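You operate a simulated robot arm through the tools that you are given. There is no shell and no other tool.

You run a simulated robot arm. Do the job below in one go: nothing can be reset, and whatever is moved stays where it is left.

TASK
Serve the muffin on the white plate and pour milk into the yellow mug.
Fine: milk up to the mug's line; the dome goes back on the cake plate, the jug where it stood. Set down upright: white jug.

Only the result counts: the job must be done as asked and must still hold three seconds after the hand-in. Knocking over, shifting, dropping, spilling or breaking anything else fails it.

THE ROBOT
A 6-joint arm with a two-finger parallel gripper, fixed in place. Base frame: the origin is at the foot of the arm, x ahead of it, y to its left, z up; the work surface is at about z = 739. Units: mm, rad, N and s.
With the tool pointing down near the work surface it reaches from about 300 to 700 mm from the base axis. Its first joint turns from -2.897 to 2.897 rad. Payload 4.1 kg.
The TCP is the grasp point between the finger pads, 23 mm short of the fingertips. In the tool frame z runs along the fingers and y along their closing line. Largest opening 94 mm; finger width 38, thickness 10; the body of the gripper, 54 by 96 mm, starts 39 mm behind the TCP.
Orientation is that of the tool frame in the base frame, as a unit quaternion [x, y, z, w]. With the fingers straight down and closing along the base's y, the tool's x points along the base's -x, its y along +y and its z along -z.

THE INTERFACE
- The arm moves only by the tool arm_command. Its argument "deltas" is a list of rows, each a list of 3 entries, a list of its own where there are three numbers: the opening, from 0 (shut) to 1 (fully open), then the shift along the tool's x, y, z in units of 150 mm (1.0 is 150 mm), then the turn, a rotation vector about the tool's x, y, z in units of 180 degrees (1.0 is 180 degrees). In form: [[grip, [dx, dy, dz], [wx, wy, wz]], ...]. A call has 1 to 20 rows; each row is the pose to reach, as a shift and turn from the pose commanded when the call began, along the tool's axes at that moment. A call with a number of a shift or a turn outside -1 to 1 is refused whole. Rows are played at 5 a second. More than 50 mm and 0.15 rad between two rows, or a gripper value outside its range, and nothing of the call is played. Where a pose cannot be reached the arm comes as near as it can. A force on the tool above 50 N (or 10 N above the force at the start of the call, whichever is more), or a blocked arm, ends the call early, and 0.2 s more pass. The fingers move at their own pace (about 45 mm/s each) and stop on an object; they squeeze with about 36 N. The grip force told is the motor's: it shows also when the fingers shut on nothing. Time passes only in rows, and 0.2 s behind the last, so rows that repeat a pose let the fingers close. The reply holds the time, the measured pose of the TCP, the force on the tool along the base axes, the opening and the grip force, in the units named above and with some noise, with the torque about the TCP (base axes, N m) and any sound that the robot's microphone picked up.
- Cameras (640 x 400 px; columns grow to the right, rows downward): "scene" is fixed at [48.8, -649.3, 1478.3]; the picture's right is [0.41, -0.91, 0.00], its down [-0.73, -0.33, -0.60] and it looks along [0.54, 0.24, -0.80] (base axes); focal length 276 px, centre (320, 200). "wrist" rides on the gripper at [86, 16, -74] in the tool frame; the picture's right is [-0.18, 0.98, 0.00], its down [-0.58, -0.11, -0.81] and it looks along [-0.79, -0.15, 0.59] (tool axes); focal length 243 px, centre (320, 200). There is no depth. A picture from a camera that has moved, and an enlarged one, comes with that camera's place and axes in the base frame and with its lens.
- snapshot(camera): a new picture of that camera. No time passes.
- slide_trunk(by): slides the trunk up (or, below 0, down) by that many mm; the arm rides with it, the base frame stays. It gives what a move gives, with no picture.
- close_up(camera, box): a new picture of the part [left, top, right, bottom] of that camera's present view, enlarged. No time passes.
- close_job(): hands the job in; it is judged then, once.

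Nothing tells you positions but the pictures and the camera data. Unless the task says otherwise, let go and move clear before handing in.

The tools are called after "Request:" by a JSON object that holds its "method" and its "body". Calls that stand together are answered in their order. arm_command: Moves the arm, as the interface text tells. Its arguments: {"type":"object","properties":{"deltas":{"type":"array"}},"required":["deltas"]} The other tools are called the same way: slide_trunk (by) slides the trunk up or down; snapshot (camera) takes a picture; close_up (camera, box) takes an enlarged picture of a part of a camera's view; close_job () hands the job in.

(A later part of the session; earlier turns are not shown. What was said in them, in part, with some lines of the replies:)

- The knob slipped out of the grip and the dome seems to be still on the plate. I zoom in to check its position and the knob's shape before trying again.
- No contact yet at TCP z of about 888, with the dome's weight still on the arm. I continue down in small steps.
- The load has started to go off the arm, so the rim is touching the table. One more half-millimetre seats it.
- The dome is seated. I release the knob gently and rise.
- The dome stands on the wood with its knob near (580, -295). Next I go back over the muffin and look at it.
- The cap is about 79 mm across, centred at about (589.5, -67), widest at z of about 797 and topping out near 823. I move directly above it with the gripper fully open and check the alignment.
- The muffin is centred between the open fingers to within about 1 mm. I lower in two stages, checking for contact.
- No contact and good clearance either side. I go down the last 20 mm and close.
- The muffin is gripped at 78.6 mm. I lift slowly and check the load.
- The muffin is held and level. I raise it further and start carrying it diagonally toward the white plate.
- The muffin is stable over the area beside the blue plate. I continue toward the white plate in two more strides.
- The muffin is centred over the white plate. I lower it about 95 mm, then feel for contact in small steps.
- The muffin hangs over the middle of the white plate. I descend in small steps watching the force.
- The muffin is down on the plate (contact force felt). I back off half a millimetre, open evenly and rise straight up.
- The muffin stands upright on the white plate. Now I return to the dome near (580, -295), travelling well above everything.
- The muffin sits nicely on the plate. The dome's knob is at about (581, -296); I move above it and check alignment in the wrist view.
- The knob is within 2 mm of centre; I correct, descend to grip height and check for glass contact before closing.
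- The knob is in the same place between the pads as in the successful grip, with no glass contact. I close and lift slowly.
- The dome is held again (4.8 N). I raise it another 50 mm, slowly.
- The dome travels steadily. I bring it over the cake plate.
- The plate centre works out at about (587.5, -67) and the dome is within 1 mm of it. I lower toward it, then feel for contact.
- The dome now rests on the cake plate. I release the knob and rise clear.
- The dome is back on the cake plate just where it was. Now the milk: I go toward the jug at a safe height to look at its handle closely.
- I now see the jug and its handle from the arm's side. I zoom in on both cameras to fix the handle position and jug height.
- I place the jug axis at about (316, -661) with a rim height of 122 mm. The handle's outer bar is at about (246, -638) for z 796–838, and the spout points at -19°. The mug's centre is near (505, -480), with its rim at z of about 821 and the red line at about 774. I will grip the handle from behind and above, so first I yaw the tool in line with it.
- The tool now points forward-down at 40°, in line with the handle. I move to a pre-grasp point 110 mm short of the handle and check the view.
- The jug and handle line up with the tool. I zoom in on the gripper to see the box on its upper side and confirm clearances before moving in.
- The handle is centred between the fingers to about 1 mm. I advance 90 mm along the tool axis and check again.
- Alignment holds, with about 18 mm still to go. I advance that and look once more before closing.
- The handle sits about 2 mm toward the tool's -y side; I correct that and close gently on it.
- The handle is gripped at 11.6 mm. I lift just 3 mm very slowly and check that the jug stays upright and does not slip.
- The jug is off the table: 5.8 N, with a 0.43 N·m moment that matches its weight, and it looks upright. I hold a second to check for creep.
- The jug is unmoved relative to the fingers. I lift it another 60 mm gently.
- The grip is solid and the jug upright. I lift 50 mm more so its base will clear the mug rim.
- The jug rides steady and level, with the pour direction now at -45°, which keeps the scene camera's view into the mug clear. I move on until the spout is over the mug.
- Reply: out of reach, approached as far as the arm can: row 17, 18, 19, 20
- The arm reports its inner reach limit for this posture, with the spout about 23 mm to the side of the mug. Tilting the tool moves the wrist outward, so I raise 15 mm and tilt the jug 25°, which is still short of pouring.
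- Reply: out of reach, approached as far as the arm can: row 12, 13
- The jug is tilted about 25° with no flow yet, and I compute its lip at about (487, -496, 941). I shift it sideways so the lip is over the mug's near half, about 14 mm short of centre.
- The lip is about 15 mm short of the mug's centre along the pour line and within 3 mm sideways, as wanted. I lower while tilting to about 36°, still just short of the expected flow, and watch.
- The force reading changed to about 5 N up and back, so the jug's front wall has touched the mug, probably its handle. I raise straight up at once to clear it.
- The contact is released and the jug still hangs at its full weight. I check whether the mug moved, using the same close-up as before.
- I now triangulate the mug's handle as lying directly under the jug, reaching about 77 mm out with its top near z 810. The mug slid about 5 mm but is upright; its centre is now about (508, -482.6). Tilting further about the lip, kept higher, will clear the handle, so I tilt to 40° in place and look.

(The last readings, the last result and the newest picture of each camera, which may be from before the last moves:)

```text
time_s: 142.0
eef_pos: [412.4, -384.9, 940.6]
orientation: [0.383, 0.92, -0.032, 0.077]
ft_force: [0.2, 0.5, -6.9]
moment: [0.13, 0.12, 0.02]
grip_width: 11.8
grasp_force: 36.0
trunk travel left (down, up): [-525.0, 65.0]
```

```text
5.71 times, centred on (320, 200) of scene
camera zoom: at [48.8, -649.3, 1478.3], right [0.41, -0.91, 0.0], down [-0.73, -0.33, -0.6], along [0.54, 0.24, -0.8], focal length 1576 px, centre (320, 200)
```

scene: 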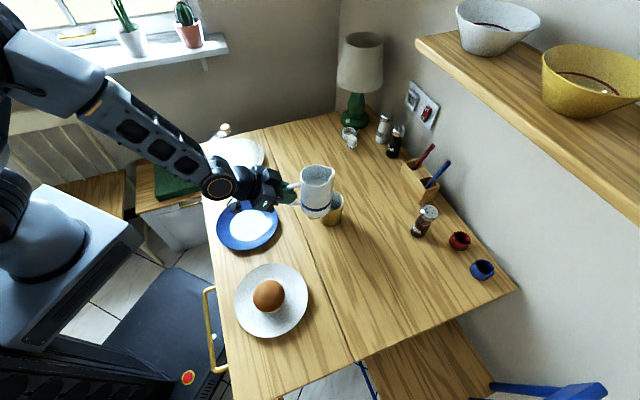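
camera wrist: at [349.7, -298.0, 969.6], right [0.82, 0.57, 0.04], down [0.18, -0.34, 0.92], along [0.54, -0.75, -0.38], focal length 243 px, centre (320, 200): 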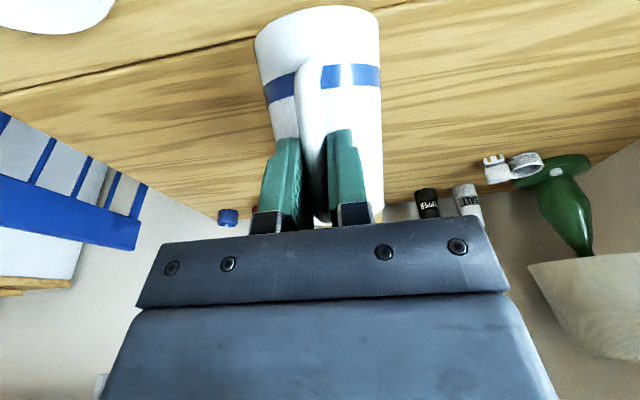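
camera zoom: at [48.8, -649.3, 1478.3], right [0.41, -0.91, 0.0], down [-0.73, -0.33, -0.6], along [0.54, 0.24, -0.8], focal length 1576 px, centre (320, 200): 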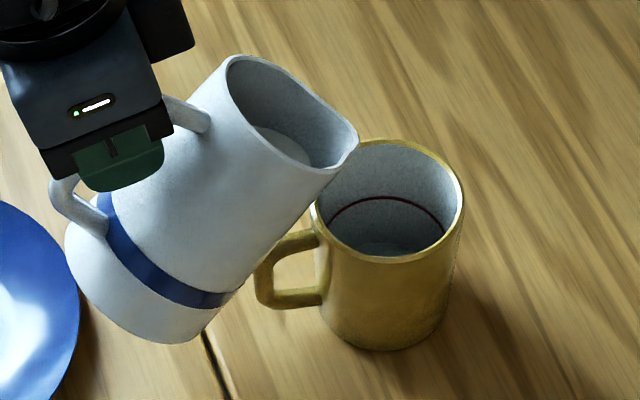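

No flow at 40°. I continue about the lip to 44°.

Request:
{"method": "arm_command", "body": {"deltas": [[0.0, [-0.004, 0, -0.0005], [0, 0.003, 0]], [0.0, [-0.01, 0, -0.0013], [0, 0.0075, 0]], [0.0, [-0.016, 0, -0.0021], [0, 0.0125, 0]], [0.0, [-0.022, 0, -0.0029], [0, 0.017, 0]], [0.0, [-0.0249, 0, -0.0033], [0, 0.0194, 0]], [0.0, [-0.0249, 0, -0.0033], [0, 0.0194, 0]], [0.0, [-0.0249, 0, -0.0033], [0, 0.0194, 0]]]}}

Request:
{"method": "close_up", "body": {"camera": "scene", "box": [280, 165, 360, 235]}}

```text
time_s: 143.6
eef_pos: [415.6, -388.1, 941.4]
orientation: [0.384, 0.922, -0.02, 0.048]
ft_force: [-0.2, -0.6, -6.1]
moment: [0.15, 0.11, 0.0]
grip_width: 11.3
grasp_force: 35.6
trunk travel left (down, up): [-525.0, 65.0]
```

```text
5.71 times, centred on (320, 200) of scene
camera zoom: at [48.8, -649.3, 1478.3], right [0.41, -0.91, 0.0], down [-0.73, -0.33, -0.6], along [0.54, 0.24, -0.8], focal length 1576 px, centre (320, 200)
```

zoom: 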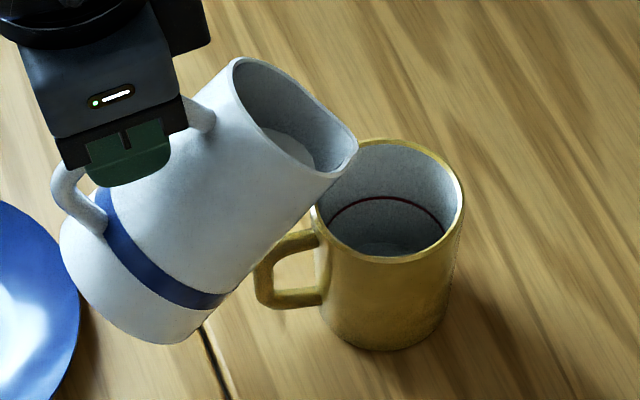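

Still no flow at 44°, though the milk is nearing the lip. I go on to 48°.

Request:
{"method": "arm_command", "body": {"deltas": [[0.0, [-0.005, 0, -0.0045], [0, 0.003, 0]], [0.0, [-0.012, 0, -0.0105], [0, 0.008, 0]], [0.0, [-0.02, 0, -0.017], [0, 0.013, 0]], [0.0, [-0.027, 0, -0.023], [0, 0.0175, 0]], [0.0, [-0.0307, 0, -0.0265], [0, 0.02, 0]], [0.0, [-0.0307, 0, -0.0265], [0, 0.02, 0]], [0.0, [-0.0307, 0, -0.0265], [0, 0.02, 0]]]}}

Request:
{"method": "close_up", "body": {"camera": "scene", "box": [280, 165, 360, 235]}}

```text
time_s: 145.2
eef_pos: [418.7, -390.7, 945.3]
orientation: [0.384, 0.923, -0.008, 0.02]
ft_force: [0.5, -0.7, -6.0]
moment: [0.08, 0.08, -0.01]
grip_width: 11.6
grasp_force: 36.0
trunk travel left (down, up): [-525.0, 65.0]
```

```text
5.71 times, centred on (320, 200) of scene
camera zoom: at [48.8, -649.3, 1478.3], right [0.41, -0.91, 0.0], down [-0.73, -0.33, -0.6], along [0.54, 0.24, -0.8], focal length 1576 px, centre (320, 200)
```

zoom: 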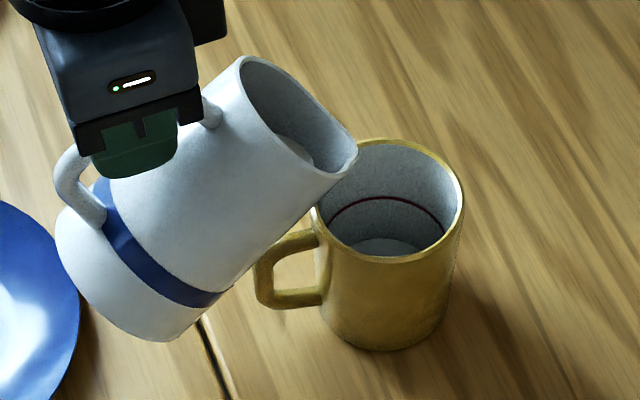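

Request:
{"method": "close_up", "body": {"camera": "scene", "box": [310, 182, 352, 218]}}

```text
11.11 times, centred on (331, 200) of scene
camera zoom: at [48.8, -649.3, 1478.3], right [0.41, -0.91, 0.0], down [-0.73, -0.33, -0.6], along [0.54, 0.24, -0.8], focal length 3063 px, centre (198, 200)
```

zoom: 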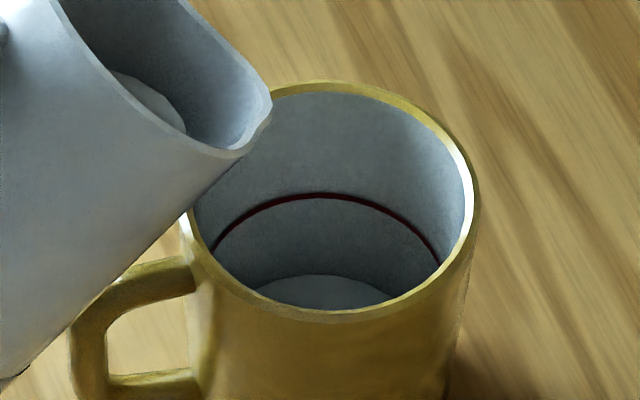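

No milk has flowed yet; the surface still sits about 20 mm short of the lip. I tilt on in small steps.

Request:
{"method": "arm_command", "body": {"deltas": [[0.0, [-0.005, 0, -0.004], [0, 0.003, 0]], [0.0, [-0.012, 0, -0.0095], [0, 0.008, 0]], [0.0, [-0.02, 0, -0.0155], [0, 0.013, 0]], [0.0, [-0.028, 0, -0.0215], [0, 0.018, 0]], [0.0, [-0.0345, 0, -0.0265], [0, 0.022, 0]], [0.0, [-0.0345, 0, -0.0265], [0, 0.022, 0]], [0.0, [-0.0345, 0, -0.0265], [0, 0.022, 0]]]}}

Request:
{"method": "close_up", "body": {"camera": "scene", "box": [300, 175, 360, 225]}}

```text
time_s: 146.8
eef_pos: [421.5, -394.1, 950.1]
orientation: [0.384, 0.923, 0.005, -0.013]
ft_force: [-1.1, 0.1, -5.0]
moment: [0.05, 0.07, 0.03]
grip_width: 11.5
grasp_force: 35.4
trunk travel left (down, up): [-525.0, 65.0]
```

```text
8.00 times, centred on (330, 200) of scene
camera zoom: at [48.8, -649.3, 1478.3], right [0.41, -0.91, 0.0], down [-0.73, -0.33, -0.6], along [0.54, 0.24, -0.8], focal length 2206 px, centre (240, 200)
```

zoom: 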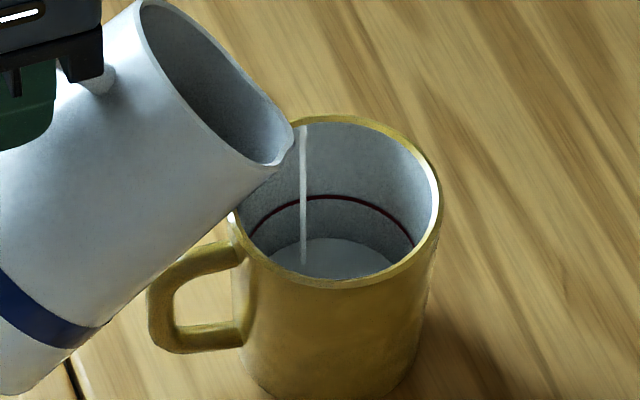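

Milk is flowing: a thin stream falls cleanly into the mug at about 52° of tilt. I hold here briefly and watch the level against the line.

Request:
{"method": "arm_command", "body": {"deltas": [[0.0, [0, 0, 0], [0, 0, 0]], [0.0, [0, 0, 0], [0, 0, 0]], [0.0, [0, 0, 0], [0, 0, 0]]]}}

Request:
{"method": "close_up", "body": {"camera": "scene", "box": [300, 175, 360, 225]}}

```text
time_s: 147.6
eef_pos: [422.0, -395.1, 951.1]
orientation: [0.384, 0.923, 0.005, -0.013]
ft_force: [-0.7, 0.1, -5.4]
moment: [0.01, 0.05, 0.01]
grip_width: 11.7
grasp_force: 36.0
trunk travel left (down, up): [-525.0, 65.0]
```

```text
8.00 times, centred on (330, 200) of scene
camera zoom: at [48.8, -649.3, 1478.3], right [0.41, -0.91, 0.0], down [-0.73, -0.33, -0.6], along [0.54, 0.24, -0.8], focal length 2206 px, centre (240, 200)
```

zoom: 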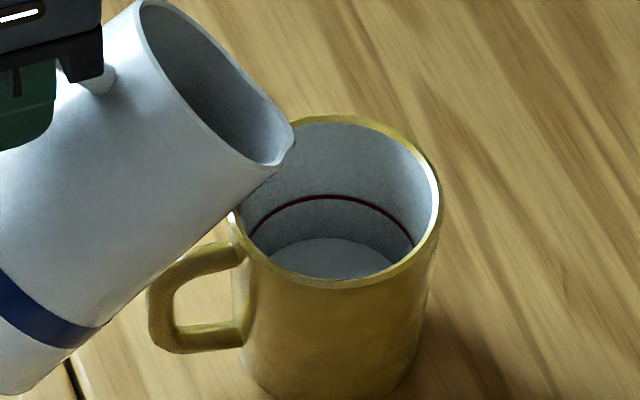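

The flow has settled at this tilt, with the mug about a quarter of the way to its line. I add 1.5° and watch again.

Request:
{"method": "arm_command", "body": {"deltas": [[0.0, [-0.0043, 0, -0.006], [0, 0.0028, 0]], [0.0, [-0.0085, 0, -0.0122], [0, 0.0056, 0]], [0.0, [-0.0128, 0, -0.0184], [0, 0.00833, 0]], [0.0, [-0.0128, 0, -0.0184], [0, 0.00833, 0]], [0.0, [-0.0128, 0, -0.0184], [0, 0.00833, 0]], [0.0, [-0.0128, 0, -0.0184], [0, 0.00833, 0]]]}}

Request:
{"method": "close_up", "body": {"camera": "scene", "box": [300, 175, 360, 225]}}

```text
time_s: 149.0
eef_pos: [423.2, -396.3, 951.9]
orientation: [0.384, 0.923, 0.011, -0.024]
ft_force: [0.2, -0.1, -4.5]
moment: [0.04, 0.03, 0.02]
grip_width: 11.7
grasp_force: 35.7
trunk travel left (down, up): [-525.0, 65.0]
```

```text
8.00 times, centred on (330, 200) of scene
camera zoom: at [48.8, -649.3, 1478.3], right [0.41, -0.91, 0.0], down [-0.73, -0.33, -0.6], along [0.54, 0.24, -0.8], focal length 2206 px, centre (240, 200)
```

zoom: 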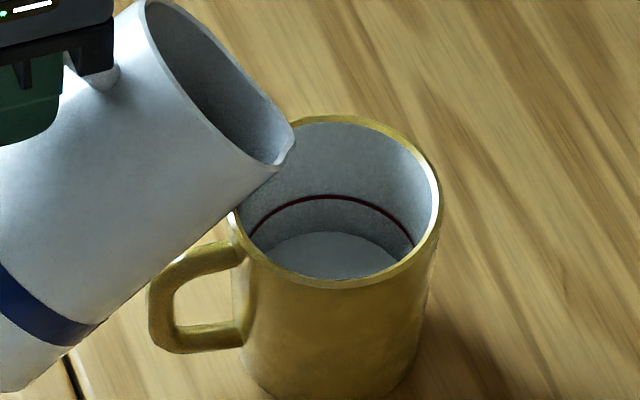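

The level rises steadily with each step and the stream lands well inside. I add 3° more, moving the lip 4 mm further toward the mug's centre.

Request:
{"method": "arm_command", "body": {"deltas": [[0.0, [-0.01, 0, -0.002], [0, 0.0027, 0]], [0.0, [-0.022, 0, -0.004], [0, 0.0062, 0]], [0.0, [-0.036, 0, -0.0065], [0, 0.0102, 0]], [0.0, [-0.048, 0, -0.009], [0, 0.014, 0]], [0.0, [-0.0542, 0, -0.0103], [0, 0.0161, 0]], [0.0, [-0.0542, 0, -0.0103], [0, 0.0161, 0]], [0.0, [-0.0542, 0, -0.0103], [0, 0.0161, 0]], [0.0, [-0.0542, 0, -0.0103], [0, 0.0161, 0]]]}}

Request:
{"method": "close_up", "body": {"camera": "scene", "box": [300, 175, 360, 225]}}

```text
time_s: 150.8
eef_pos: [429.1, -402.8, 955.4]
orientation: [0.384, 0.922, 0.02, -0.048]
ft_force: [0.5, 0.4, -4.5]
moment: [0.02, 0.03, -0.02]
grip_width: 11.6
grasp_force: 36.2
trunk travel left (down, up): [-525.0, 65.0]
```

```text
8.00 times, centred on (330, 200) of scene
camera zoom: at [48.8, -649.3, 1478.3], right [0.41, -0.91, 0.0], down [-0.73, -0.33, -0.6], along [0.54, 0.24, -0.8], focal length 2206 px, centre (240, 200)
```

zoom: 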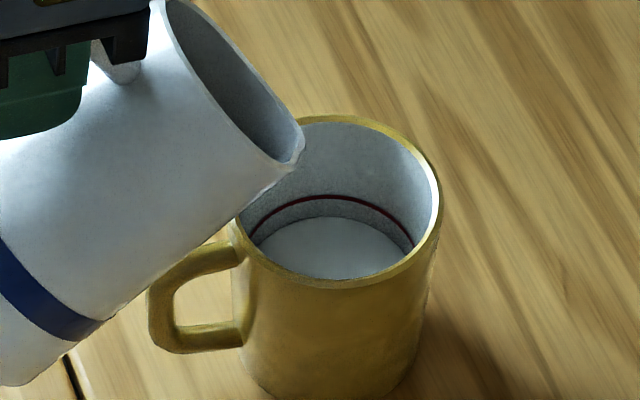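

The level is now about two thirds of the way to the line. I add 2° more.

Request:
{"method": "arm_command", "body": {"deltas": [[0.0, [-0.004, 0, -0.0055], [0, 0.0025, 0]], [0.0, [-0.009, 0, -0.0125], [0, 0.0056, 0]], [0.0, [-0.014, 0, -0.0195], [0, 0.0088, 0]], [0.0, [-0.0176, 0, -0.0246], [0, 0.0111, 0]], [0.0, [-0.0176, 0, -0.0246], [0, 0.0111, 0]], [0.0, [-0.0176, 0, -0.0246], [0, 0.0111, 0]], [0.0, [-0.0176, 0, -0.0246], [0, 0.0111, 0]], [0.0, [-0.0176, 0, -0.0246], [0, 0.0111, 0]]]}}

Request:
{"method": "close_up", "body": {"camera": "scene", "box": [300, 175, 360, 225]}}

```text
time_s: 152.6
eef_pos: [430.3, -403.8, 958.3]
orientation: [0.383, 0.921, 0.026, -0.063]
ft_force: [0.2, 0.0, -4.5]
moment: [0.01, 0.03, -0.01]
grip_width: 11.7
grasp_force: 36.4
trunk travel left (down, up): [-525.0, 65.0]
```

```text
8.00 times, centred on (330, 200) of scene
camera zoom: at [48.8, -649.3, 1478.3], right [0.41, -0.91, 0.0], down [-0.73, -0.33, -0.6], along [0.54, 0.24, -0.8], focal length 2206 px, centre (240, 200)
```

zoom: 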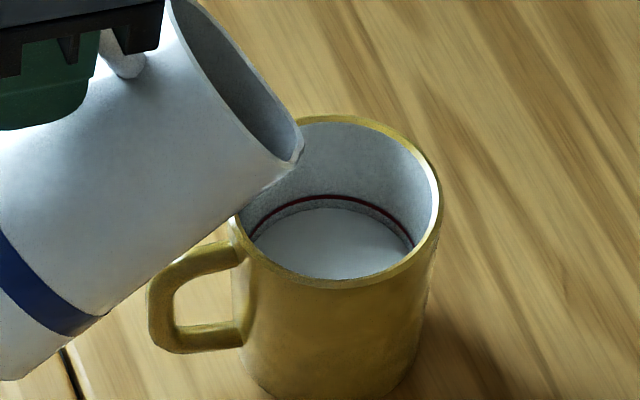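

The level is close, about 12 pixels under the line in this view. I add 1.5°, then look at higher zoom.

Request:
{"method": "arm_command", "body": {"deltas": [[0.0, [-0.004, 0, -0.005], [0, 0.0024, 0]], [0.0, [-0.009, 0, -0.0118], [0, 0.0055, 0]], [0.0, [-0.0137, 0, -0.018], [0, 0.00833, 0]], [0.0, [-0.0137, 0, -0.018], [0, 0.00833, 0]], [0.0, [-0.0137, 0, -0.018], [0, 0.00833, 0]], [0.0, [-0.0137, 0, -0.018], [0, 0.00833, 0]], [0.0, [-0.0137, 0, -0.018], [0, 0.00833, 0]]]}}

Request:
{"method": "close_up", "body": {"camera": "scene", "box": [300, 175, 360, 225]}}

Request:
{"method": "close_up", "body": {"camera": "scene", "box": [328, 194, 354, 212]}}

```text
time_s: 154.2
eef_pos: [432.2, -405.7, 960.3]
orientation: [0.382, 0.92, 0.032, -0.077]
ft_force: [-0.3, 0.4, -4.3]
moment: [0.03, -0.01, 0.01]
grip_width: 11.9
grasp_force: 36.2
trunk travel left (down, up): [-525.0, 65.0]
```

```text
8.00 times, centred on (330, 200) of scene
camera zoom: at [48.8, -649.3, 1478.3], right [0.41, -0.91, 0.0], down [-0.73, -0.33, -0.6], along [0.54, 0.24, -0.8], focal length 2206 px, centre (240, 200)
```

zoom: 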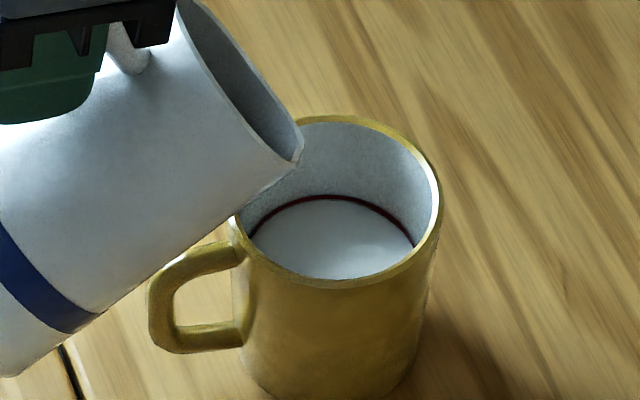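

```text
16.00 times, centred on (341, 203) of scene
camera zoom: at [48.8, -649.3, 1478.3], right [0.41, -0.91, 0.0], down [-0.73, -0.33, -0.6], along [0.54, 0.24, -0.8], focal length 4411 px, centre (-16, 152)
```

zoom: 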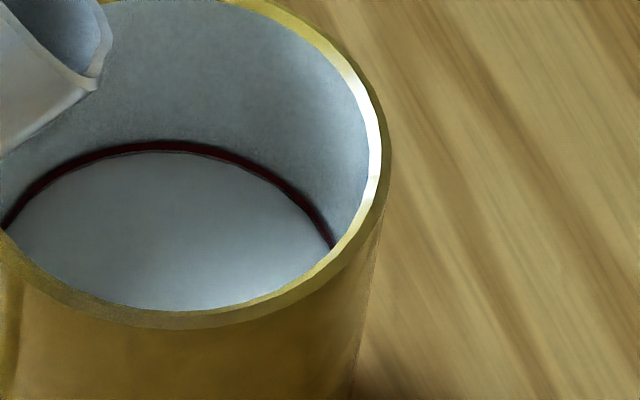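

The milk now reaches the lower edge of the red line. I hold briefly to see whether flow has fully stopped.

Request:
{"method": "arm_command", "body": {"deltas": [[0.0, [0, 0, 0], [0, 0, 0]], [0.0, [0, 0, 0], [0, 0, 0]]]}}

Request:
{"method": "close_up", "body": {"camera": "scene", "box": [324, 190, 350, 208]}}

```text
time_s: 154.8
eef_pos: [431.9, -405.4, 959.3]
orientation: [0.383, 0.92, 0.031, -0.076]
ft_force: [0.5, -0.8, -4.4]
moment: [-0.04, -0.01, 0.02]
grip_width: 11.4
grasp_force: 35.8
trunk travel left (down, up): [-525.0, 65.0]
```

```text
16.00 times, centred on (337, 199) of scene
camera zoom: at [48.8, -649.3, 1478.3], right [0.41, -0.91, 0.0], down [-0.73, -0.33, -0.6], along [0.54, 0.24, -0.8], focal length 4411 px, centre (48, 216)
```

zoom: 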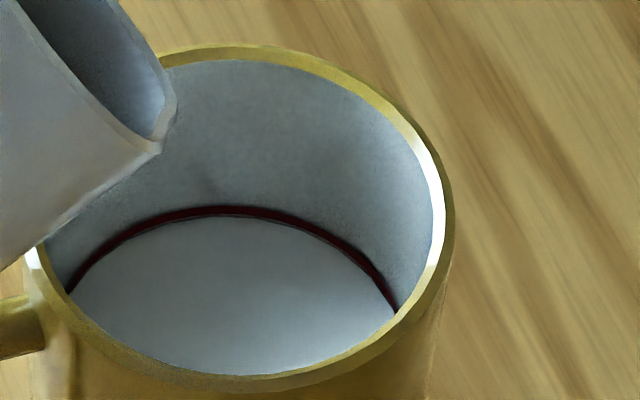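

The flow has stopped with the milk just at the line's lower edge. I add one last third of a degree to bring it to the middle of the line.

Request:
{"method": "arm_command", "body": {"deltas": [[0.0, [-0.0017, 0, -0.002], [0, 0.001, 0]], [0.0, [-0.0035, 0, -0.004], [0, 0.002, 0]], [0.0, [-0.0035, 0, -0.004], [0, 0.002, 0]], [0.0, [-0.0035, 0, -0.004], [0, 0.002, 0]], [0.0, [-0.0035, 0, -0.004], [0, 0.002, 0]]]}}

Request:
{"method": "close_up", "body": {"camera": "scene", "box": [324, 190, 350, 208]}}

```text
time_s: 156.0
eef_pos: [433.6, -405.4, 960.5]
orientation: [0.383, 0.92, 0.033, -0.079]
ft_force: [0.8, -0.1, -3.9]
moment: [0.02, -0.01, 0.02]
grip_width: 11.6
grasp_force: 35.9
trunk travel left (down, up): [-525.0, 65.0]
```

```text
16.00 times, centred on (337, 199) of scene
camera zoom: at [48.8, -649.3, 1478.3], right [0.41, -0.91, 0.0], down [-0.73, -0.33, -0.6], along [0.54, 0.24, -0.8], focal length 4411 px, centre (48, 216)
```

zoom: 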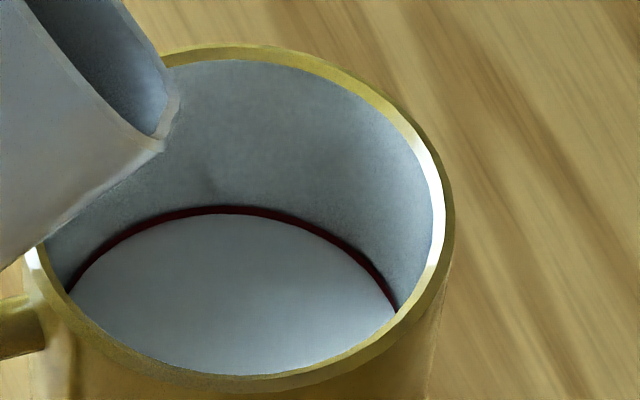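

The milk now sits on the line. I tilt the jug back about its lip while rising, so it stays clear of the mug's handle.

Request:
{"method": "arm_command", "body": {"deltas": [[0.0, [0.0038, 0, 0.0015], [0, -0.0028, 0]], [0.0, [0.0114, 0, 0.0044], [0, -0.0083, 0]], [0.0, [0.0228, 0, 0.0088], [0, -0.0165, 0]], [0.0, [0.0361, 0, 0.0139], [0, -0.0262, 0]], [0.0, [0.0494, 0, 0.0191], [0, -0.0358, 0]], [0.0, [0.0627, 0, 0.0242], [0, -0.0455, 0]], [0.0, [0.076, 0, 0.0294], [0, -0.0551, 0]], [0.0, [0.0893, 0, 0.0345], [0, -0.0648, 0]], [0.0, [0.1026, 0, 0.0396], [0, -0.0744, 0]], [0.0, [0.1159, 0, 0.0448], [0, -0.0841, 0]], [0.0, [0.1292, 0, 0.0499], [0, -0.0937, 0]], [0.0, [0.1425, 0, 0.0551], [0, -0.1034, 0]], [0.0, [0.1558, 0, 0.0602], [0, -0.113, 0]], [0.0, [0.1691, 0, 0.0653], [0, -0.1226, 0]], [0.0, [0.1805, 0, 0.0697], [0, -0.1309, 0]], [0.0, [0.19, 0, 0.0734], [0, -0.1378, 0]]]}}

Request:
{"method": "close_up", "body": {"camera": "scene", "box": [270, 150, 370, 240]}}

Request:
{"method": "close_up", "body": {"camera": "wrist", "box": [230, 0, 430, 220]}}

```text
time_s: 159.4
eef_pos: [411.7, -383.6, 955.0]
orientation: [0.381, 0.916, -0.05, 0.12]
ft_force: [-0.7, 0.6, -4.5]
moment: [0.12, 0.16, 0.0]
grip_width: 11.7
grasp_force: 36.1
trunk travel left (down, up): [-525.0, 65.0]
```

```text
4.44 times, centred on (320, 195) of scene
camera zoom: at [48.8, -649.3, 1478.3], right [0.41, -0.91, 0.0], down [-0.73, -0.33, -0.6], along [0.54, 0.24, -0.8], focal length 1225 px, centre (320, 222)
```

zoom: 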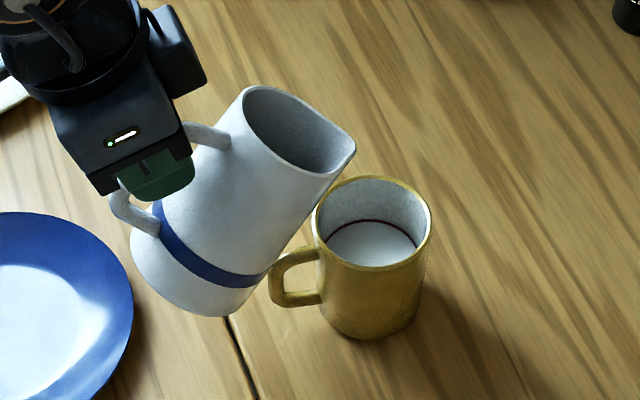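

```text
1.82 times, centred on (330, 110) of wrist
camera zoom: at [351.1, -299.5, 1004.6], right [0.82, 0.57, 0.05], down [0.17, -0.33, 0.93], along [0.54, -0.76, -0.37], focal length 441 px, centre (302, 364)
```

zoom: 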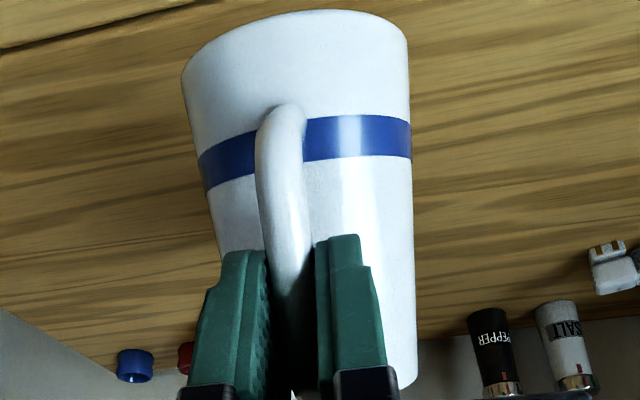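

The mug is filled to its line and the jug is clear of it. I carry the jug sideways away from the mug while bringing it upright.

Request:
{"method": "arm_command", "body": {"deltas": [[0.0, [-0.003, -0.012, -0.002], [0, -0.003, 0]], [0.0, [-0.009, -0.038, -0.003], [0, -0.01, 0]], [0.0, [-0.017, -0.075, -0.004], [0, -0.0205, 0]], [0.0, [-0.027, -0.118, -0.005], [0, -0.0325, 0]], [0.0, [-0.0365, -0.161, -0.0065], [0, -0.044, 0]], [0.0, [-0.046, -0.204, -0.008], [0, -0.056, 0]], [0.0, [-0.056, -0.247, -0.0095], [0, -0.0675, 0]], [0.0, [-0.0655, -0.29, -0.011], [0, -0.079, 0]], [0.0, [-0.0755, -0.333, -0.0125], [0, -0.091, 0]], [0.0, [-0.085, -0.376, -0.014], [0, -0.103, 0]], [0.0, [-0.095, -0.419, -0.0155], [0, -0.1145, 0]], [0.0, [-0.105, -0.462, -0.017], [0, -0.1265, 0]], [0.0, [-0.1145, -0.505, -0.0185], [0, -0.138, 0]], [0.0, [-0.1245, -0.548, -0.02], [0, -0.15, 0]], [0.0, [-0.134, -0.591, -0.0215], [0, -0.1615, 0]], [0.0, [-0.144, -0.634, -0.023], [0, -0.1735, 0]], [0.0, [-0.152, -0.67, -0.0243], [0, -0.1835, 0]], [0.0, [-0.158, -0.697, -0.0252], [0, -0.1907, 0]], [0.0, [-0.1615, -0.712, -0.0258], [0, -0.1947, 0]]]}}

Request:
{"method": "snapshot", "body": {"camera": "scene"}}

Request:
{"method": "close_up", "body": {"camera": "wrist", "box": [230, 0, 430, 220]}}

```text
time_s: 163.4
eef_pos: [351.7, -477.1, 963.9]
orientation: [0.348, 0.837, -0.163, 0.39]
ft_force: [-0.3, 0.0, -3.6]
moment: [0.25, 0.26, 0.0]
grip_width: 11.7
grasp_force: 35.8
trunk travel left (down, up): [-525.0, 65.0]
```

```text
taken
```

scene: 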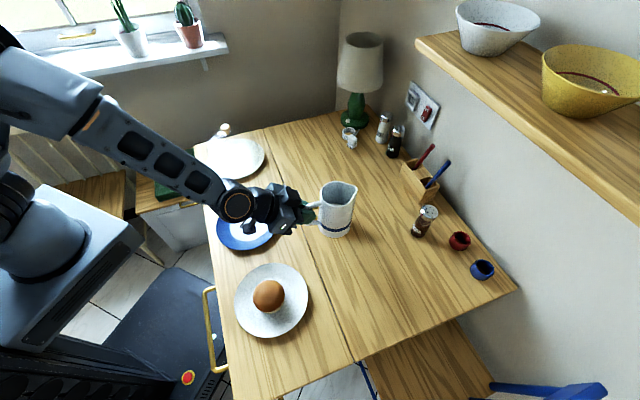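

```text
1.82 times, centred on (330, 110) of wrist
camera zoom: at [283.8, -384.1, 946.4], right [0.78, 0.61, 0.14], down [-0.25, 0.1, 0.96], along [0.57, -0.79, 0.23], focal length 441 px, centre (302, 364)
```

zoom: 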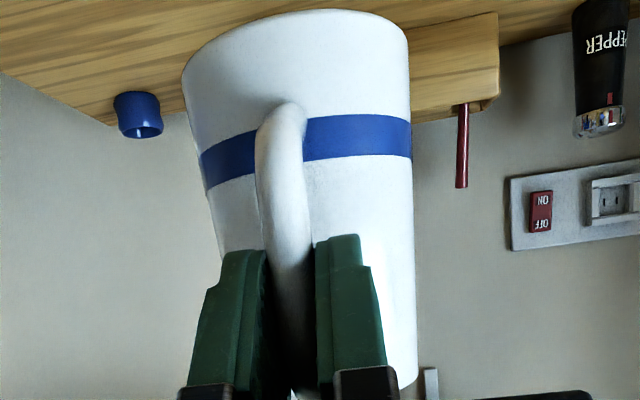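

The jug is upright and still well held. I carry it back toward its place, turning it to its original heading.

Request:
{"method": "arm_command", "body": {"deltas": [[0.0, [-0.0004, -0.006, 0.0015], [-0.0011, 0, -0.001]], [0.0, [-0.0012, -0.019, 0.0044], [-0.0034, 0, -0.0029]], [0.0, [-0.0024, -0.038, 0.0088], [-0.0069, 0, -0.0058]], [0.0, [-0.0041, -0.063, 0.0146], [-0.0115, 0, -0.0097]], [0.0, [-0.0061, -0.095, 0.0219], [-0.0172, 0, -0.0145]], [0.0, [-0.0085, -0.1325, 0.0307], [-0.0241, 0, -0.0203]], [0.0, [-0.011, -0.1704, 0.0394], [-0.031, 0, -0.0261]], [0.0, [-0.0134, -0.2082, 0.0482], [-0.0379, 0, -0.0319]], [0.0, [-0.0159, -0.2461, 0.0569], [-0.0448, 0, -0.0377]], [0.0, [-0.0183, -0.284, 0.0657], [-0.0517, 0, -0.0435]], [0.0, [-0.0208, -0.3218, 0.0745], [-0.0586, 0, -0.0493]], [0.0, [-0.0232, -0.3597, 0.0832], [-0.0655, 0, -0.0551]], [0.0, [-0.0256, -0.3975, 0.092], [-0.0724, 0, -0.0609]], [0.0, [-0.0285, -0.4417, 0.1022], [-0.0804, 0, -0.0677]], [0.0, [-0.0317, -0.492, 0.114], [-0.0896, 0, -0.0754]], [0.0, [-0.035, -0.543, 0.1256], [-0.0988, 0, -0.0832]], [0.0, [-0.0379, -0.587, 0.1358], [-0.1069, 0, -0.09]], [0.0, [-0.0399, -0.6184, 0.143], [-0.1126, 0, -0.0948]], [0.0, [-0.0407, -0.631, 0.146], [-0.1149, 0, -0.0967]]]}}

Request:
{"method": "snapshot", "body": {"camera": "scene"}}

Request:
{"method": "close_up", "body": {"camera": "scene", "box": [310, 182, 352, 230]}}

```text
time_s: 167.4
eef_pos: [299.3, -558.0, 955.6]
orientation: [0.142, 0.895, -0.066, 0.417]
ft_force: [0.0, -0.6, -4.8]
moment: [0.1, 0.32, -0.01]
grip_width: 12.0
grasp_force: 36.3
trunk travel left (down, up): [-525.0, 65.0]
```

```text
taken
```

scene: 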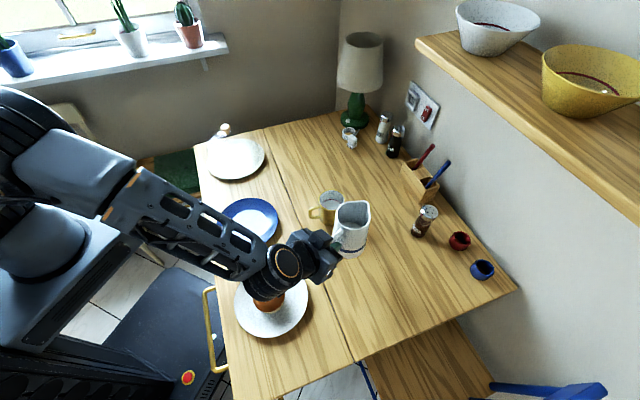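

```text
8.33 times, centred on (331, 206) of scene
camera zoom: at [48.8, -649.3, 1478.3], right [0.41, -0.91, 0.0], down [-0.73, -0.33, -0.6], along [0.54, 0.24, -0.8], focal length 2298 px, centre (228, 150)
```

zoom: 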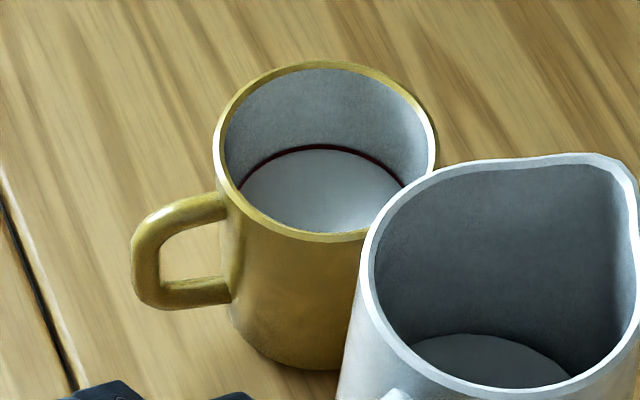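

The milk is on the line, and nothing is spilled that I can see. I continue to directly above the jug's original spot.

Request:
{"method": "arm_command", "body": {"deltas": [[0.0, [0.0016, -0.006, -0.0009], [0, 0, 0]], [0.0, [0.006, -0.025, -0.0034], [0, 0, 0]], [0.0, [0.013, -0.05, -0.0068], [0, 0, 0]], [0.0, [0.0225, -0.087, -0.012], [0, 0, 0]], [0.0, [0.0337, -0.131, -0.018], [0, 0, 0]], [0.0, [0.045, -0.174, -0.024], [0, 0, 0]], [0.0, [0.0562, -0.218, -0.03], [0, 0, 0]], [0.0, [0.0675, -0.262, -0.036], [0, 0, 0]], [0.0, [0.0787, -0.305, -0.042], [0, 0, 0]], [0.0, [0.09, -0.349, -0.048], [0, 0, 0]], [0.0, [0.1012, -0.392, -0.054], [0, 0, 0]], [0.0, [0.1125, -0.436, -0.06], [0, 0, 0]], [0.0, [0.1237, -0.48, -0.0655], [0, 0, 0]], [0.0, [0.135, -0.523, -0.0715], [0, 0, 0]], [0.0, [0.1446, -0.5605, -0.077], [0, 0, 0]], [0.0, [0.1526, -0.592, -0.081], [0, 0, 0]], [0.0, [0.1575, -0.61, -0.0835], [0, 0, 0]], [0.0, [0.1607, -0.623, -0.0853], [0, 0, 0]], [0.0, [0.1607, -0.623, -0.0853], [0, 0, 0]]]}}

Request:
{"method": "snapshot", "body": {"camera": "wrist"}}

Request:
{"method": "close_up", "body": {"camera": "scene", "box": [320, 230, 420, 320]}}

```text
time_s: 171.4
eef_pos: [245.4, -639.3, 944.5]
orientation: [0.143, 0.895, -0.067, 0.417]
ft_force: [-0.1, -0.5, -4.7]
moment: [0.06, 0.32, -0.01]
grip_width: 11.6
grasp_force: 35.8
trunk travel left (down, up): [-525.0, 65.0]
```

```text
taken
camera wrist: at [143.4, -587.6, 926.8], right [0.42, 0.9, 0.14], down [-0.27, -0.03, 0.96], along [0.87, -0.44, 0.23], focal length 243 px, centre (320, 200)
```

wrist: 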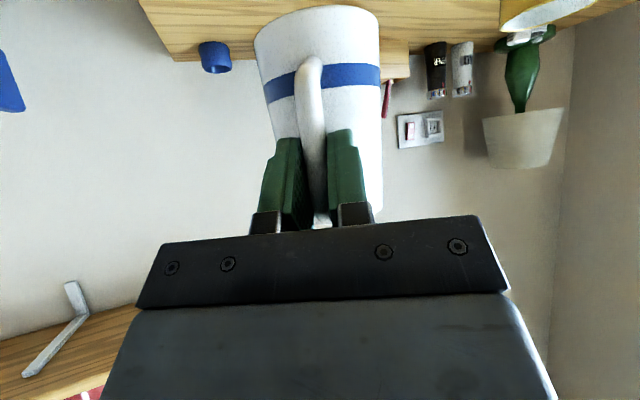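

```text
4.44 times, centred on (370, 275) of scene
camera zoom: at [48.8, -649.3, 1478.3], right [0.41, -0.91, 0.0], down [-0.73, -0.33, -0.6], along [0.54, 0.24, -0.8], focal length 1225 px, centre (98, -133)
```

zoom: 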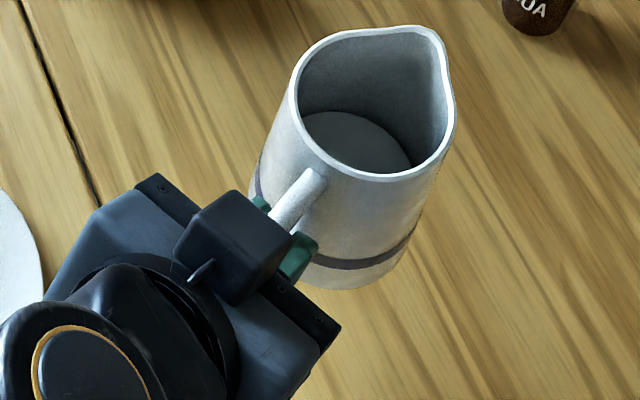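

The jug is above its original place, within about 1 mm. I lower it 100 mm smoothly.

Request:
{"method": "arm_command", "body": {"deltas": [[0.0, [0.005, 0, 0.0043], [0, 0, 0]], [0.0, [0.018, 0, 0.0155], [0, 0, 0]], [0.0, [0.038, 0, 0.0326], [0, 0, 0]], [0.0, [0.066, 0, 0.0564], [0, 0, 0]], [0.0, [0.096, 0, 0.0825], [0, 0, 0]], [0.0, [0.1265, 0, 0.1085], [0, 0, 0]], [0.0, [0.157, 0, 0.1345], [0, 0, 0]], [0.0, [0.187, 0, 0.1606], [0, 0, 0]], [0.0, [0.2175, 0, 0.1866], [0, 0, 0]], [0.0, [0.248, 0, 0.2127], [0, 0, 0]], [0.0, [0.278, 0, 0.2387], [0, 0, 0]], [0.0, [0.3085, 0, 0.2648], [0, 0, 0]], [0.0, [0.339, 0, 0.2908], [0, 0, 0]], [0.0, [0.369, 0, 0.3168], [0, 0, 0]], [0.0, [0.3995, 0, 0.3429], [0, 0, 0]], [0.0, [0.43, 0, 0.3689], [0, 0, 0]], [0.0, [0.46, 0, 0.395], [0, 0, 0]], [0.0, [0.4855, 0, 0.4167], [0, 0, 0]], [0.0, [0.5, 0, 0.429], [0, 0, 0]], [0.0, [0.506, 0, 0.434], [0, 0, 0]]]}}

Request:
{"method": "close_up", "body": {"camera": "wrist", "box": [230, 0, 430, 220]}}

Request:
{"method": "close_up", "body": {"camera": "scene", "box": [320, 250, 400, 330]}}

```text
time_s: 175.6
eef_pos: [246.5, -639.1, 844.8]
orientation: [0.143, 0.895, -0.068, 0.417]
ft_force: [0.3, 0.6, -5.3]
moment: [0.05, 0.31, 0.04]
grip_width: 12.0
grasp_force: 35.9
trunk travel left (down, up): [-525.0, 65.0]
```

```text
1.82 times, centred on (330, 110) of wrist
camera zoom: at [145.3, -588.3, 827.0], right [0.42, 0.9, 0.14], down [-0.27, -0.03, 0.96], along [0.87, -0.44, 0.23], focal length 441 px, centre (302, 364)
```

zoom: 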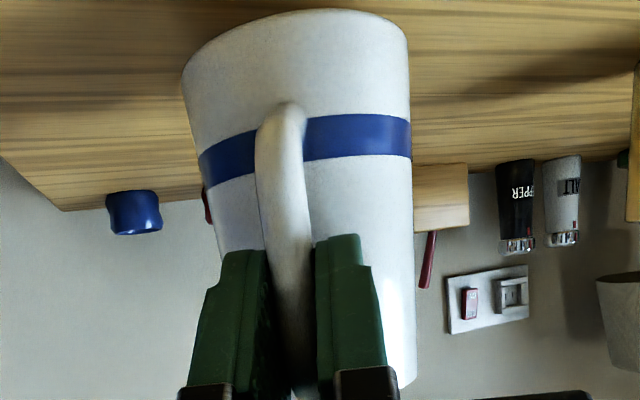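

```text
5.00 times, centred on (360, 290) of scene
camera zoom: at [48.8, -649.3, 1478.3], right [0.41, -0.91, 0.0], down [-0.73, -0.33, -0.6], along [0.54, 0.24, -0.8], focal length 1378 px, centre (120, -250)
```

zoom: 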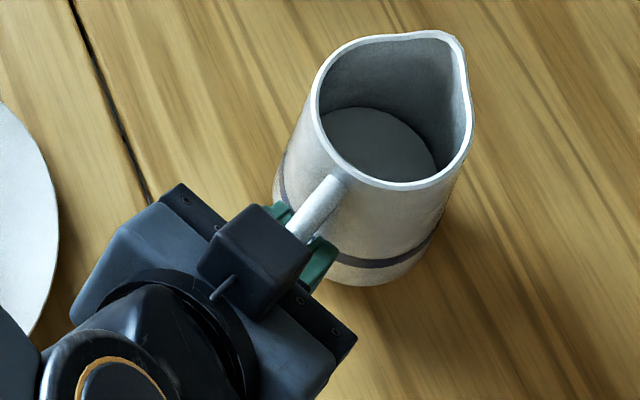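

About 15 mm remain. I lower 11 mm, then feel for the table.

Request:
{"method": "arm_command", "body": {"deltas": [[0.0, [0.008, 0, 0.0065], [0, 0, 0]], [0.0, [0.0205, 0, 0.017], [0, 0, 0]], [0.0, [0.033, 0, 0.028], [0, 0, 0]], [0.0, [0.046, 0, 0.0385], [0, 0, 0]], [0.0, [0.0562, 0, 0.0471], [0, 0, 0]]]}}

Request:
{"method": "arm_command", "body": {"deltas": [[0.0, [0.0025, 0, 0.002], [0, 0, 0]], [0.0, [0.0051, 0, 0.0043], [0, 0, 0]], [0.0, [0.0077, 0, 0.0064], [0, 0, 0]]]}}

```text
time_s: 176.8
eef_pos: [246.7, -638.6, 832.9]
orientation: [0.143, 0.895, -0.068, 0.417]
ft_force: [-0.4, 0.7, -5.0]
moment: [0.11, 0.33, -0.04]
grip_width: 11.7
grasp_force: 36.1
trunk travel left (down, up): [-525.0, 65.0]
```

```text
time_s: 177.6
eef_pos: [246.4, -638.8, 832.9]
orientation: [0.143, 0.895, -0.068, 0.417]
ft_force: [-0.6, 1.4, -3.9]
moment: [0.11, 0.3, 0.04]
grip_width: 11.7
grasp_force: 35.3
trunk travel left (down, up): [-525.0, 65.0]
```

Request:
{"method": "arm_command", "body": {"deltas": [[0.0, [0.0025, 0, 0.002], [0, 0, 0]], [0.0, [0.0051, 0, 0.0043], [0, 0, 0]]]}}

```text
time_s: 178.2
eef_pos: [246.0, -639.8, 832.1]
orientation: [0.143, 0.895, -0.068, 0.417]
ft_force: [0.1, -1.3, -4.5]
moment: [0.13, 0.3, -0.03]
grip_width: 11.3
grasp_force: 35.7
trunk travel left (down, up): [-525.0, 65.0]
```

Request:
{"method": "arm_command", "body": {"deltas": [[0.0, [0.0025, 0, 0.002], [0, 0, 0]], [0.0, [0.0051, 0, 0.0043], [0, 0, 0]]]}}

```text
time_s: 178.8
eef_pos: [247.0, -638.6, 831.5]
orientation: [0.142, 0.895, -0.068, 0.418]
ft_force: [0.0, 0.7, -3.4]
moment: [0.1, 0.25, 0.0]
grip_width: 11.7
grasp_force: 35.7
trunk travel left (down, up): [-525.0, 65.0]
```

Request:
{"method": "arm_command", "body": {"deltas": [[0.0, [0.002, 0, 0.0016], [0, 0, 0]], [0.0, [0.004, 0, 0.0033], [0, 0, 0]]]}}

```text
time_s: 179.4
eef_pos: [247.0, -638.7, 831.4]
orientation: [0.143, 0.895, -0.068, 0.417]
ft_force: [-1.5, -0.3, -1.4]
moment: [0.02, 0.05, -0.02]
grip_width: 11.6
grasp_force: 36.5
trunk travel left (down, up): [-525.0, 65.0]
```

Request:
{"method": "arm_command", "body": {"deltas": [[0.0, [0.002, 0, 0.0016], [0, 0, 0]], [0.0, [0.004, 0, 0.0033], [0, 0, 0]]]}}

Request:
{"method": "close_up", "body": {"camera": "scene", "box": [320, 250, 400, 330]}}

Request:
{"method": "close_up", "body": {"camera": "wrist", "box": [230, 0, 430, 220]}}

```text
time_s: 180.0
eef_pos: [247.3, -639.5, 831.1]
orientation: [0.142, 0.895, -0.068, 0.418]
ft_force: [-1.3, 0.2, 3.6]
moment: [-0.08, -0.59, 0.08]
grip_width: 11.8
grasp_force: 35.6
trunk travel left (down, up): [-525.0, 65.0]
```

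```text
5.00 times, centred on (360, 290) of scene
camera zoom: at [48.8, -649.3, 1478.3], right [0.41, -0.91, 0.0], down [-0.73, -0.33, -0.6], along [0.54, 0.24, -0.8], focal length 1378 px, centre (120, -250)
```

zoom: 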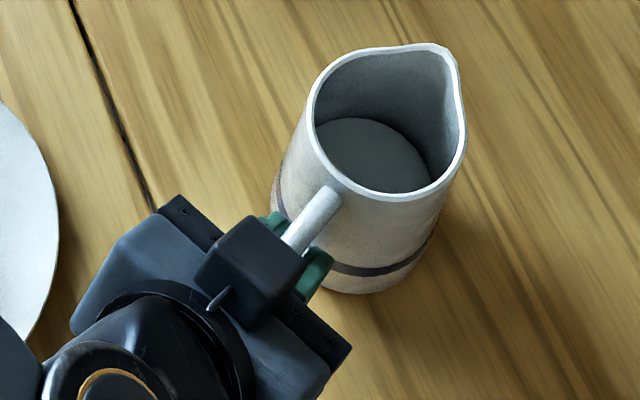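

```text
1.82 times, centred on (330, 110) of wrist
camera zoom: at [145.2, -588.1, 812.3], right [0.42, 0.9, 0.14], down [-0.27, -0.02, 0.96], along [0.87, -0.44, 0.23], focal length 441 px, centre (302, 364)
```

zoom: 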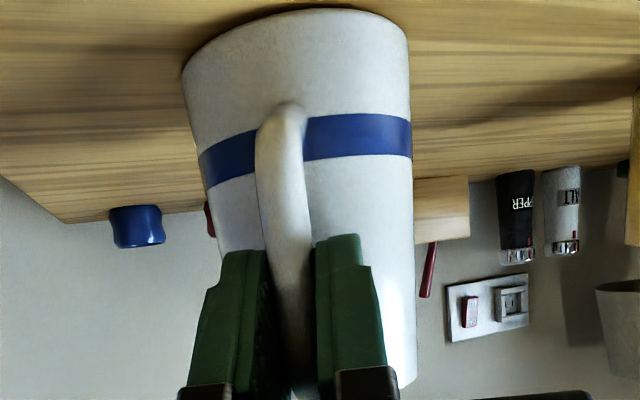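

The jug's front edge is resting, with a hint (under 1°) of forward lean. I lower 1 mm while leaning the tool back 0.8° so the base sits flat.

Request:
{"method": "arm_command", "body": {"deltas": [[0.0, [0.0025, 0, 0.002], [0, -0.0022, 0]], [0.0, [0.0051, 0, 0.0043], [0, -0.0044, 0]], [0.0, [0.0051, 0, 0.0043], [0, -0.0044, 0]]]}}

```text
time_s: 180.8
eef_pos: [245.5, -638.3, 828.8]
orientation: [0.143, 0.891, -0.07, 0.424]
ft_force: [-4.8, 0.1, 7.2]
moment: [0.07, 0.22, 0.04]
grip_width: 11.6
grasp_force: 36.2
trunk travel left (down, up): [-525.0, 65.0]
```

The base is now flat on the table. I ease off slightly, open the fingers evenly and back straight out along the tool axis.

Request:
{"method": "arm_command", "body": {"deltas": [[0.0, [-0.002, 0, -0.0017], [0, 0, 0]], [0.16, [-0.002, 0, -0.0017], [0, 0, 0]], [0.25, [-0.002, 0, -0.0017], [0, 0, 0]], [0.4, [-0.002, 0, -0.0017], [0, 0, 0]], [0.5, [-0.002, 0, -0.0017], [0, 0, 0]], [0.5, [-0.002, 0, -0.0017], [0, 0, 0]]]}}

Request:
{"method": "close_up", "body": {"camera": "wrist", "box": [230, 0, 430, 220]}}

Request:
{"method": "close_up", "body": {"camera": "scene", "box": [320, 250, 400, 330]}}

```text
time_s: 182.2
eef_pos: [246.3, -639.2, 829.1]
orientation: [0.142, 0.892, -0.069, 0.424]
ft_force: [0.1, 0.3, 0.5]
moment: [-0.02, -0.02, -0.01]
grip_width: 47.0
grasp_force: 0.0
trunk travel left (down, up): [-525.0, 65.0]
```

```text
1.82 times, centred on (330, 110) of wrist
camera zoom: at [145.3, -587.5, 809.1], right [0.42, 0.9, 0.14], down [-0.28, -0.02, 0.96], along [0.87, -0.44, 0.24], focal length 441 px, centre (302, 364)
```

zoom: 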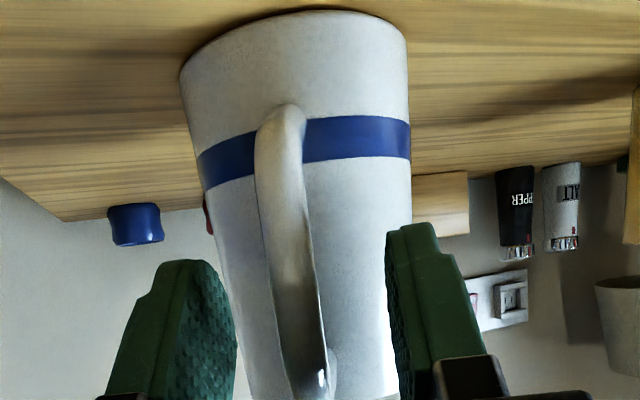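

```text
5.00 times, centred on (360, 290) of scene
camera zoom: at [48.8, -649.3, 1478.3], right [0.41, -0.91, 0.0], down [-0.73, -0.33, -0.6], along [0.54, 0.24, -0.8], focal length 1378 px, centre (120, -250)
```

zoom: 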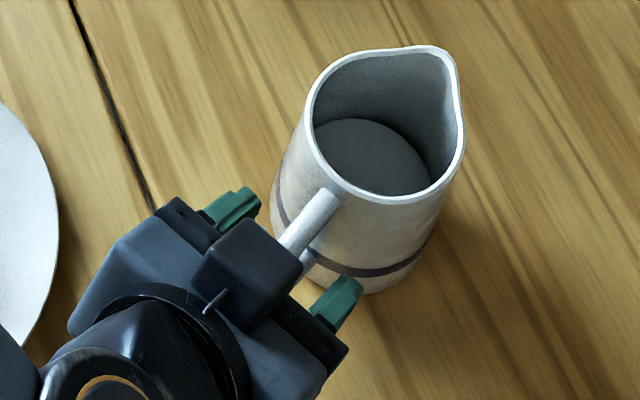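

The jug stands free and upright just where it was. I back out along the tool axis, then rise clear.

Request:
{"method": "arm_command", "body": {"deltas": [[0.5, [0, 0, -0.04], [0, 0, 0]], [0.5, [0, 0, -0.1], [0, 0, 0]], [0.5, [0, 0, -0.2], [0, 0, 0]], [0.5, [0, 0, -0.32], [0, 0, 0]], [0.5, [0, 0, -0.45], [0, 0, 0]], [0.5, [0, 0, -0.6], [0, 0, 0]], [0.5, [0, 0, -0.75], [0, 0, 0]], [0.5, [-0.1, 0, -0.84], [0, 0, 0]], [0.5, [-0.25, 0, -0.95], [0, 0, 0]], [0.5, [-0.4, 0, -1.0], [0, 0, 0]], [0.5, [-0.4, 0, -1.0], [0, 0, 0]]]}}

Request:
{"method": "snapshot", "body": {"camera": "scene"}}

Request:
{"method": "close_up", "body": {"camera": "scene", "box": [280, 170, 400, 320]}}

```text
time_s: 184.6
eef_pos: [171.9, -613.9, 970.3]
orientation: [0.143, 0.892, -0.069, 0.423]
ft_force: [-0.4, -0.3, 0.3]
moment: [-0.02, 0.0, -0.01]
grip_width: 46.9
grasp_force: 0.1
trunk travel left (down, up): [-525.0, 65.0]
```

```text
taken
```

scene: 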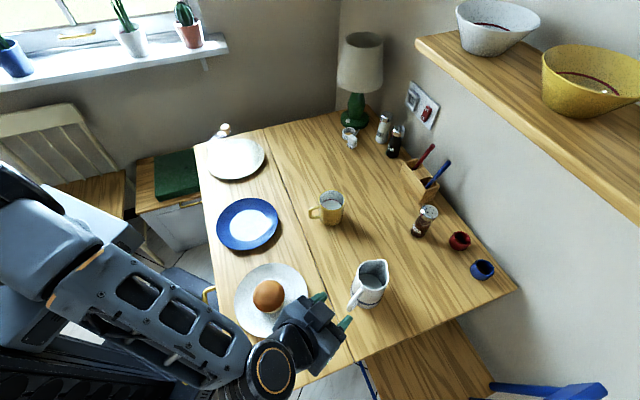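

```text
2.67 times, centred on (340, 245) of scene
camera zoom: at [48.8, -649.3, 1478.3], right [0.41, -0.91, 0.0], down [-0.73, -0.33, -0.6], along [0.54, 0.24, -0.8], focal length 735 px, centre (267, 80)
```

zoom: 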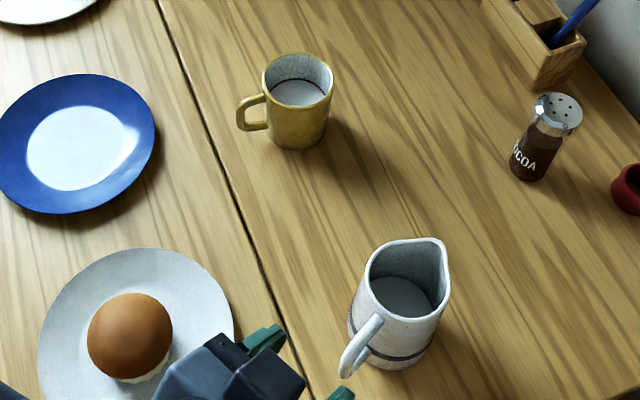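

Everything is in place: muffin on the white plate, milk at the mug's line, jug and dome back. I raise the arm further clear and make a last check.

Request:
{"method": "arm_command", "body": {"deltas": [[0.5, [-0.08, 0, -0.07], [0, 0, 0]], [0.5, [-0.18, 0, -0.15], [0, 0, 0]], [0.5, [-0.28, 0, -0.235], [0, 0, 0]], [0.5, [-0.36, 0, -0.3], [0, 0, 0]], [0.5, [-0.41, 0, -0.342], [0, 0, 0]], [0.5, [-0.41, 0, -0.342], [0, 0, 0]]]}}

Request:
{"method": "close_up", "body": {"camera": "scene", "box": [190, 100, 360, 220]}}

Request:
{"method": "close_up", "body": {"camera": "scene", "box": [310, 182, 352, 230]}}

Request:
{"method": "close_up", "body": {"camera": "scene", "box": [220, 230, 400, 350]}}

```text
time_s: 186.0
eef_pos: [171.6, -613.9, 1051.4]
orientation: [0.142, 0.892, -0.068, 0.424]
ft_force: [-0.3, 0.1, 0.4]
moment: [0.01, 0.03, -0.01]
grip_width: 46.7
grasp_force: 0.1
trunk travel left (down, up): [-525.0, 65.0]
```

```text
3.33 times, centred on (275, 160) of scene
camera zoom: at [48.8, -649.3, 1478.3], right [0.41, -0.91, 0.0], down [-0.73, -0.33, -0.6], along [0.54, 0.24, -0.8], focal length 919 px, centre (470, 333)
```

zoom: 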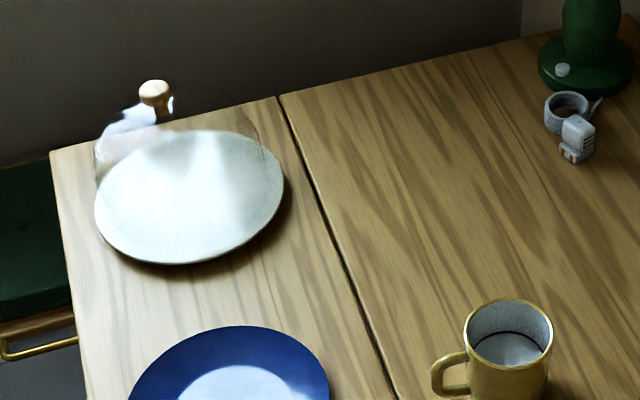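

```text
8.33 times, centred on (331, 206) of scene
camera zoom: at [48.8, -649.3, 1478.3], right [0.41, -0.91, 0.0], down [-0.73, -0.33, -0.6], along [0.54, 0.24, -0.8], focal length 2298 px, centre (228, 150)
```

zoom: 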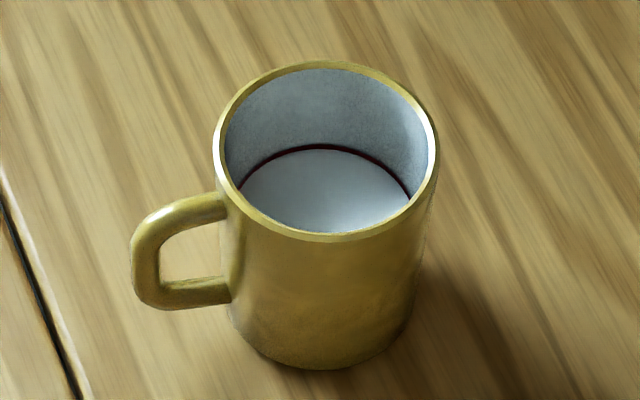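

```text
3.33 times, centred on (310, 290) of scene
camera zoom: at [48.8, -649.3, 1478.3], right [0.41, -0.91, 0.0], down [-0.73, -0.33, -0.6], along [0.54, 0.24, -0.8], focal length 919 px, centre (353, -100)
```

zoom: 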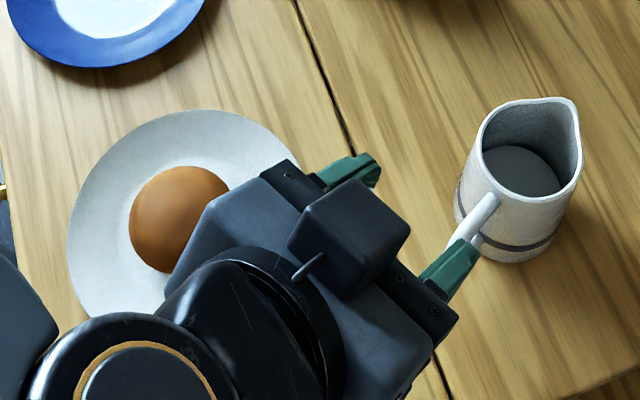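

The muffin is on the white plate, the mug's milk is on its red line, and the dome is back on the cake plate. The jug stands upright where it was, and the arm is clear with empty fingers. The mug sits about 5 mm from where it started because the jug brushed its handle, but it is upright and nothing is spilled. I hand the job in.

Request:
{"method": "close_job", "body": {}}

```text
The job is handed in.
```

The job is handed in. The muffin is on the white plate, and the yellow mug is filled with milk to its red line. The dome is back on the cake plate, and the white jug stands upright where it was.

- **Mug moved slightly:** while I was lowering the jug to pour, it brushed the mug's handle and slid the mug about 5 mm. The mug stayed upright and no milk was spilled that I could see. I left it there rather than nudge a full mug.
- **Dome slipped once:** on the first lift the knob slipped out of the fingers. The dome stayed on the plate, and a slower second lift held.

The last pictures show the arm clear of everything with empty fingers. The hand-in reply gave no verdict.
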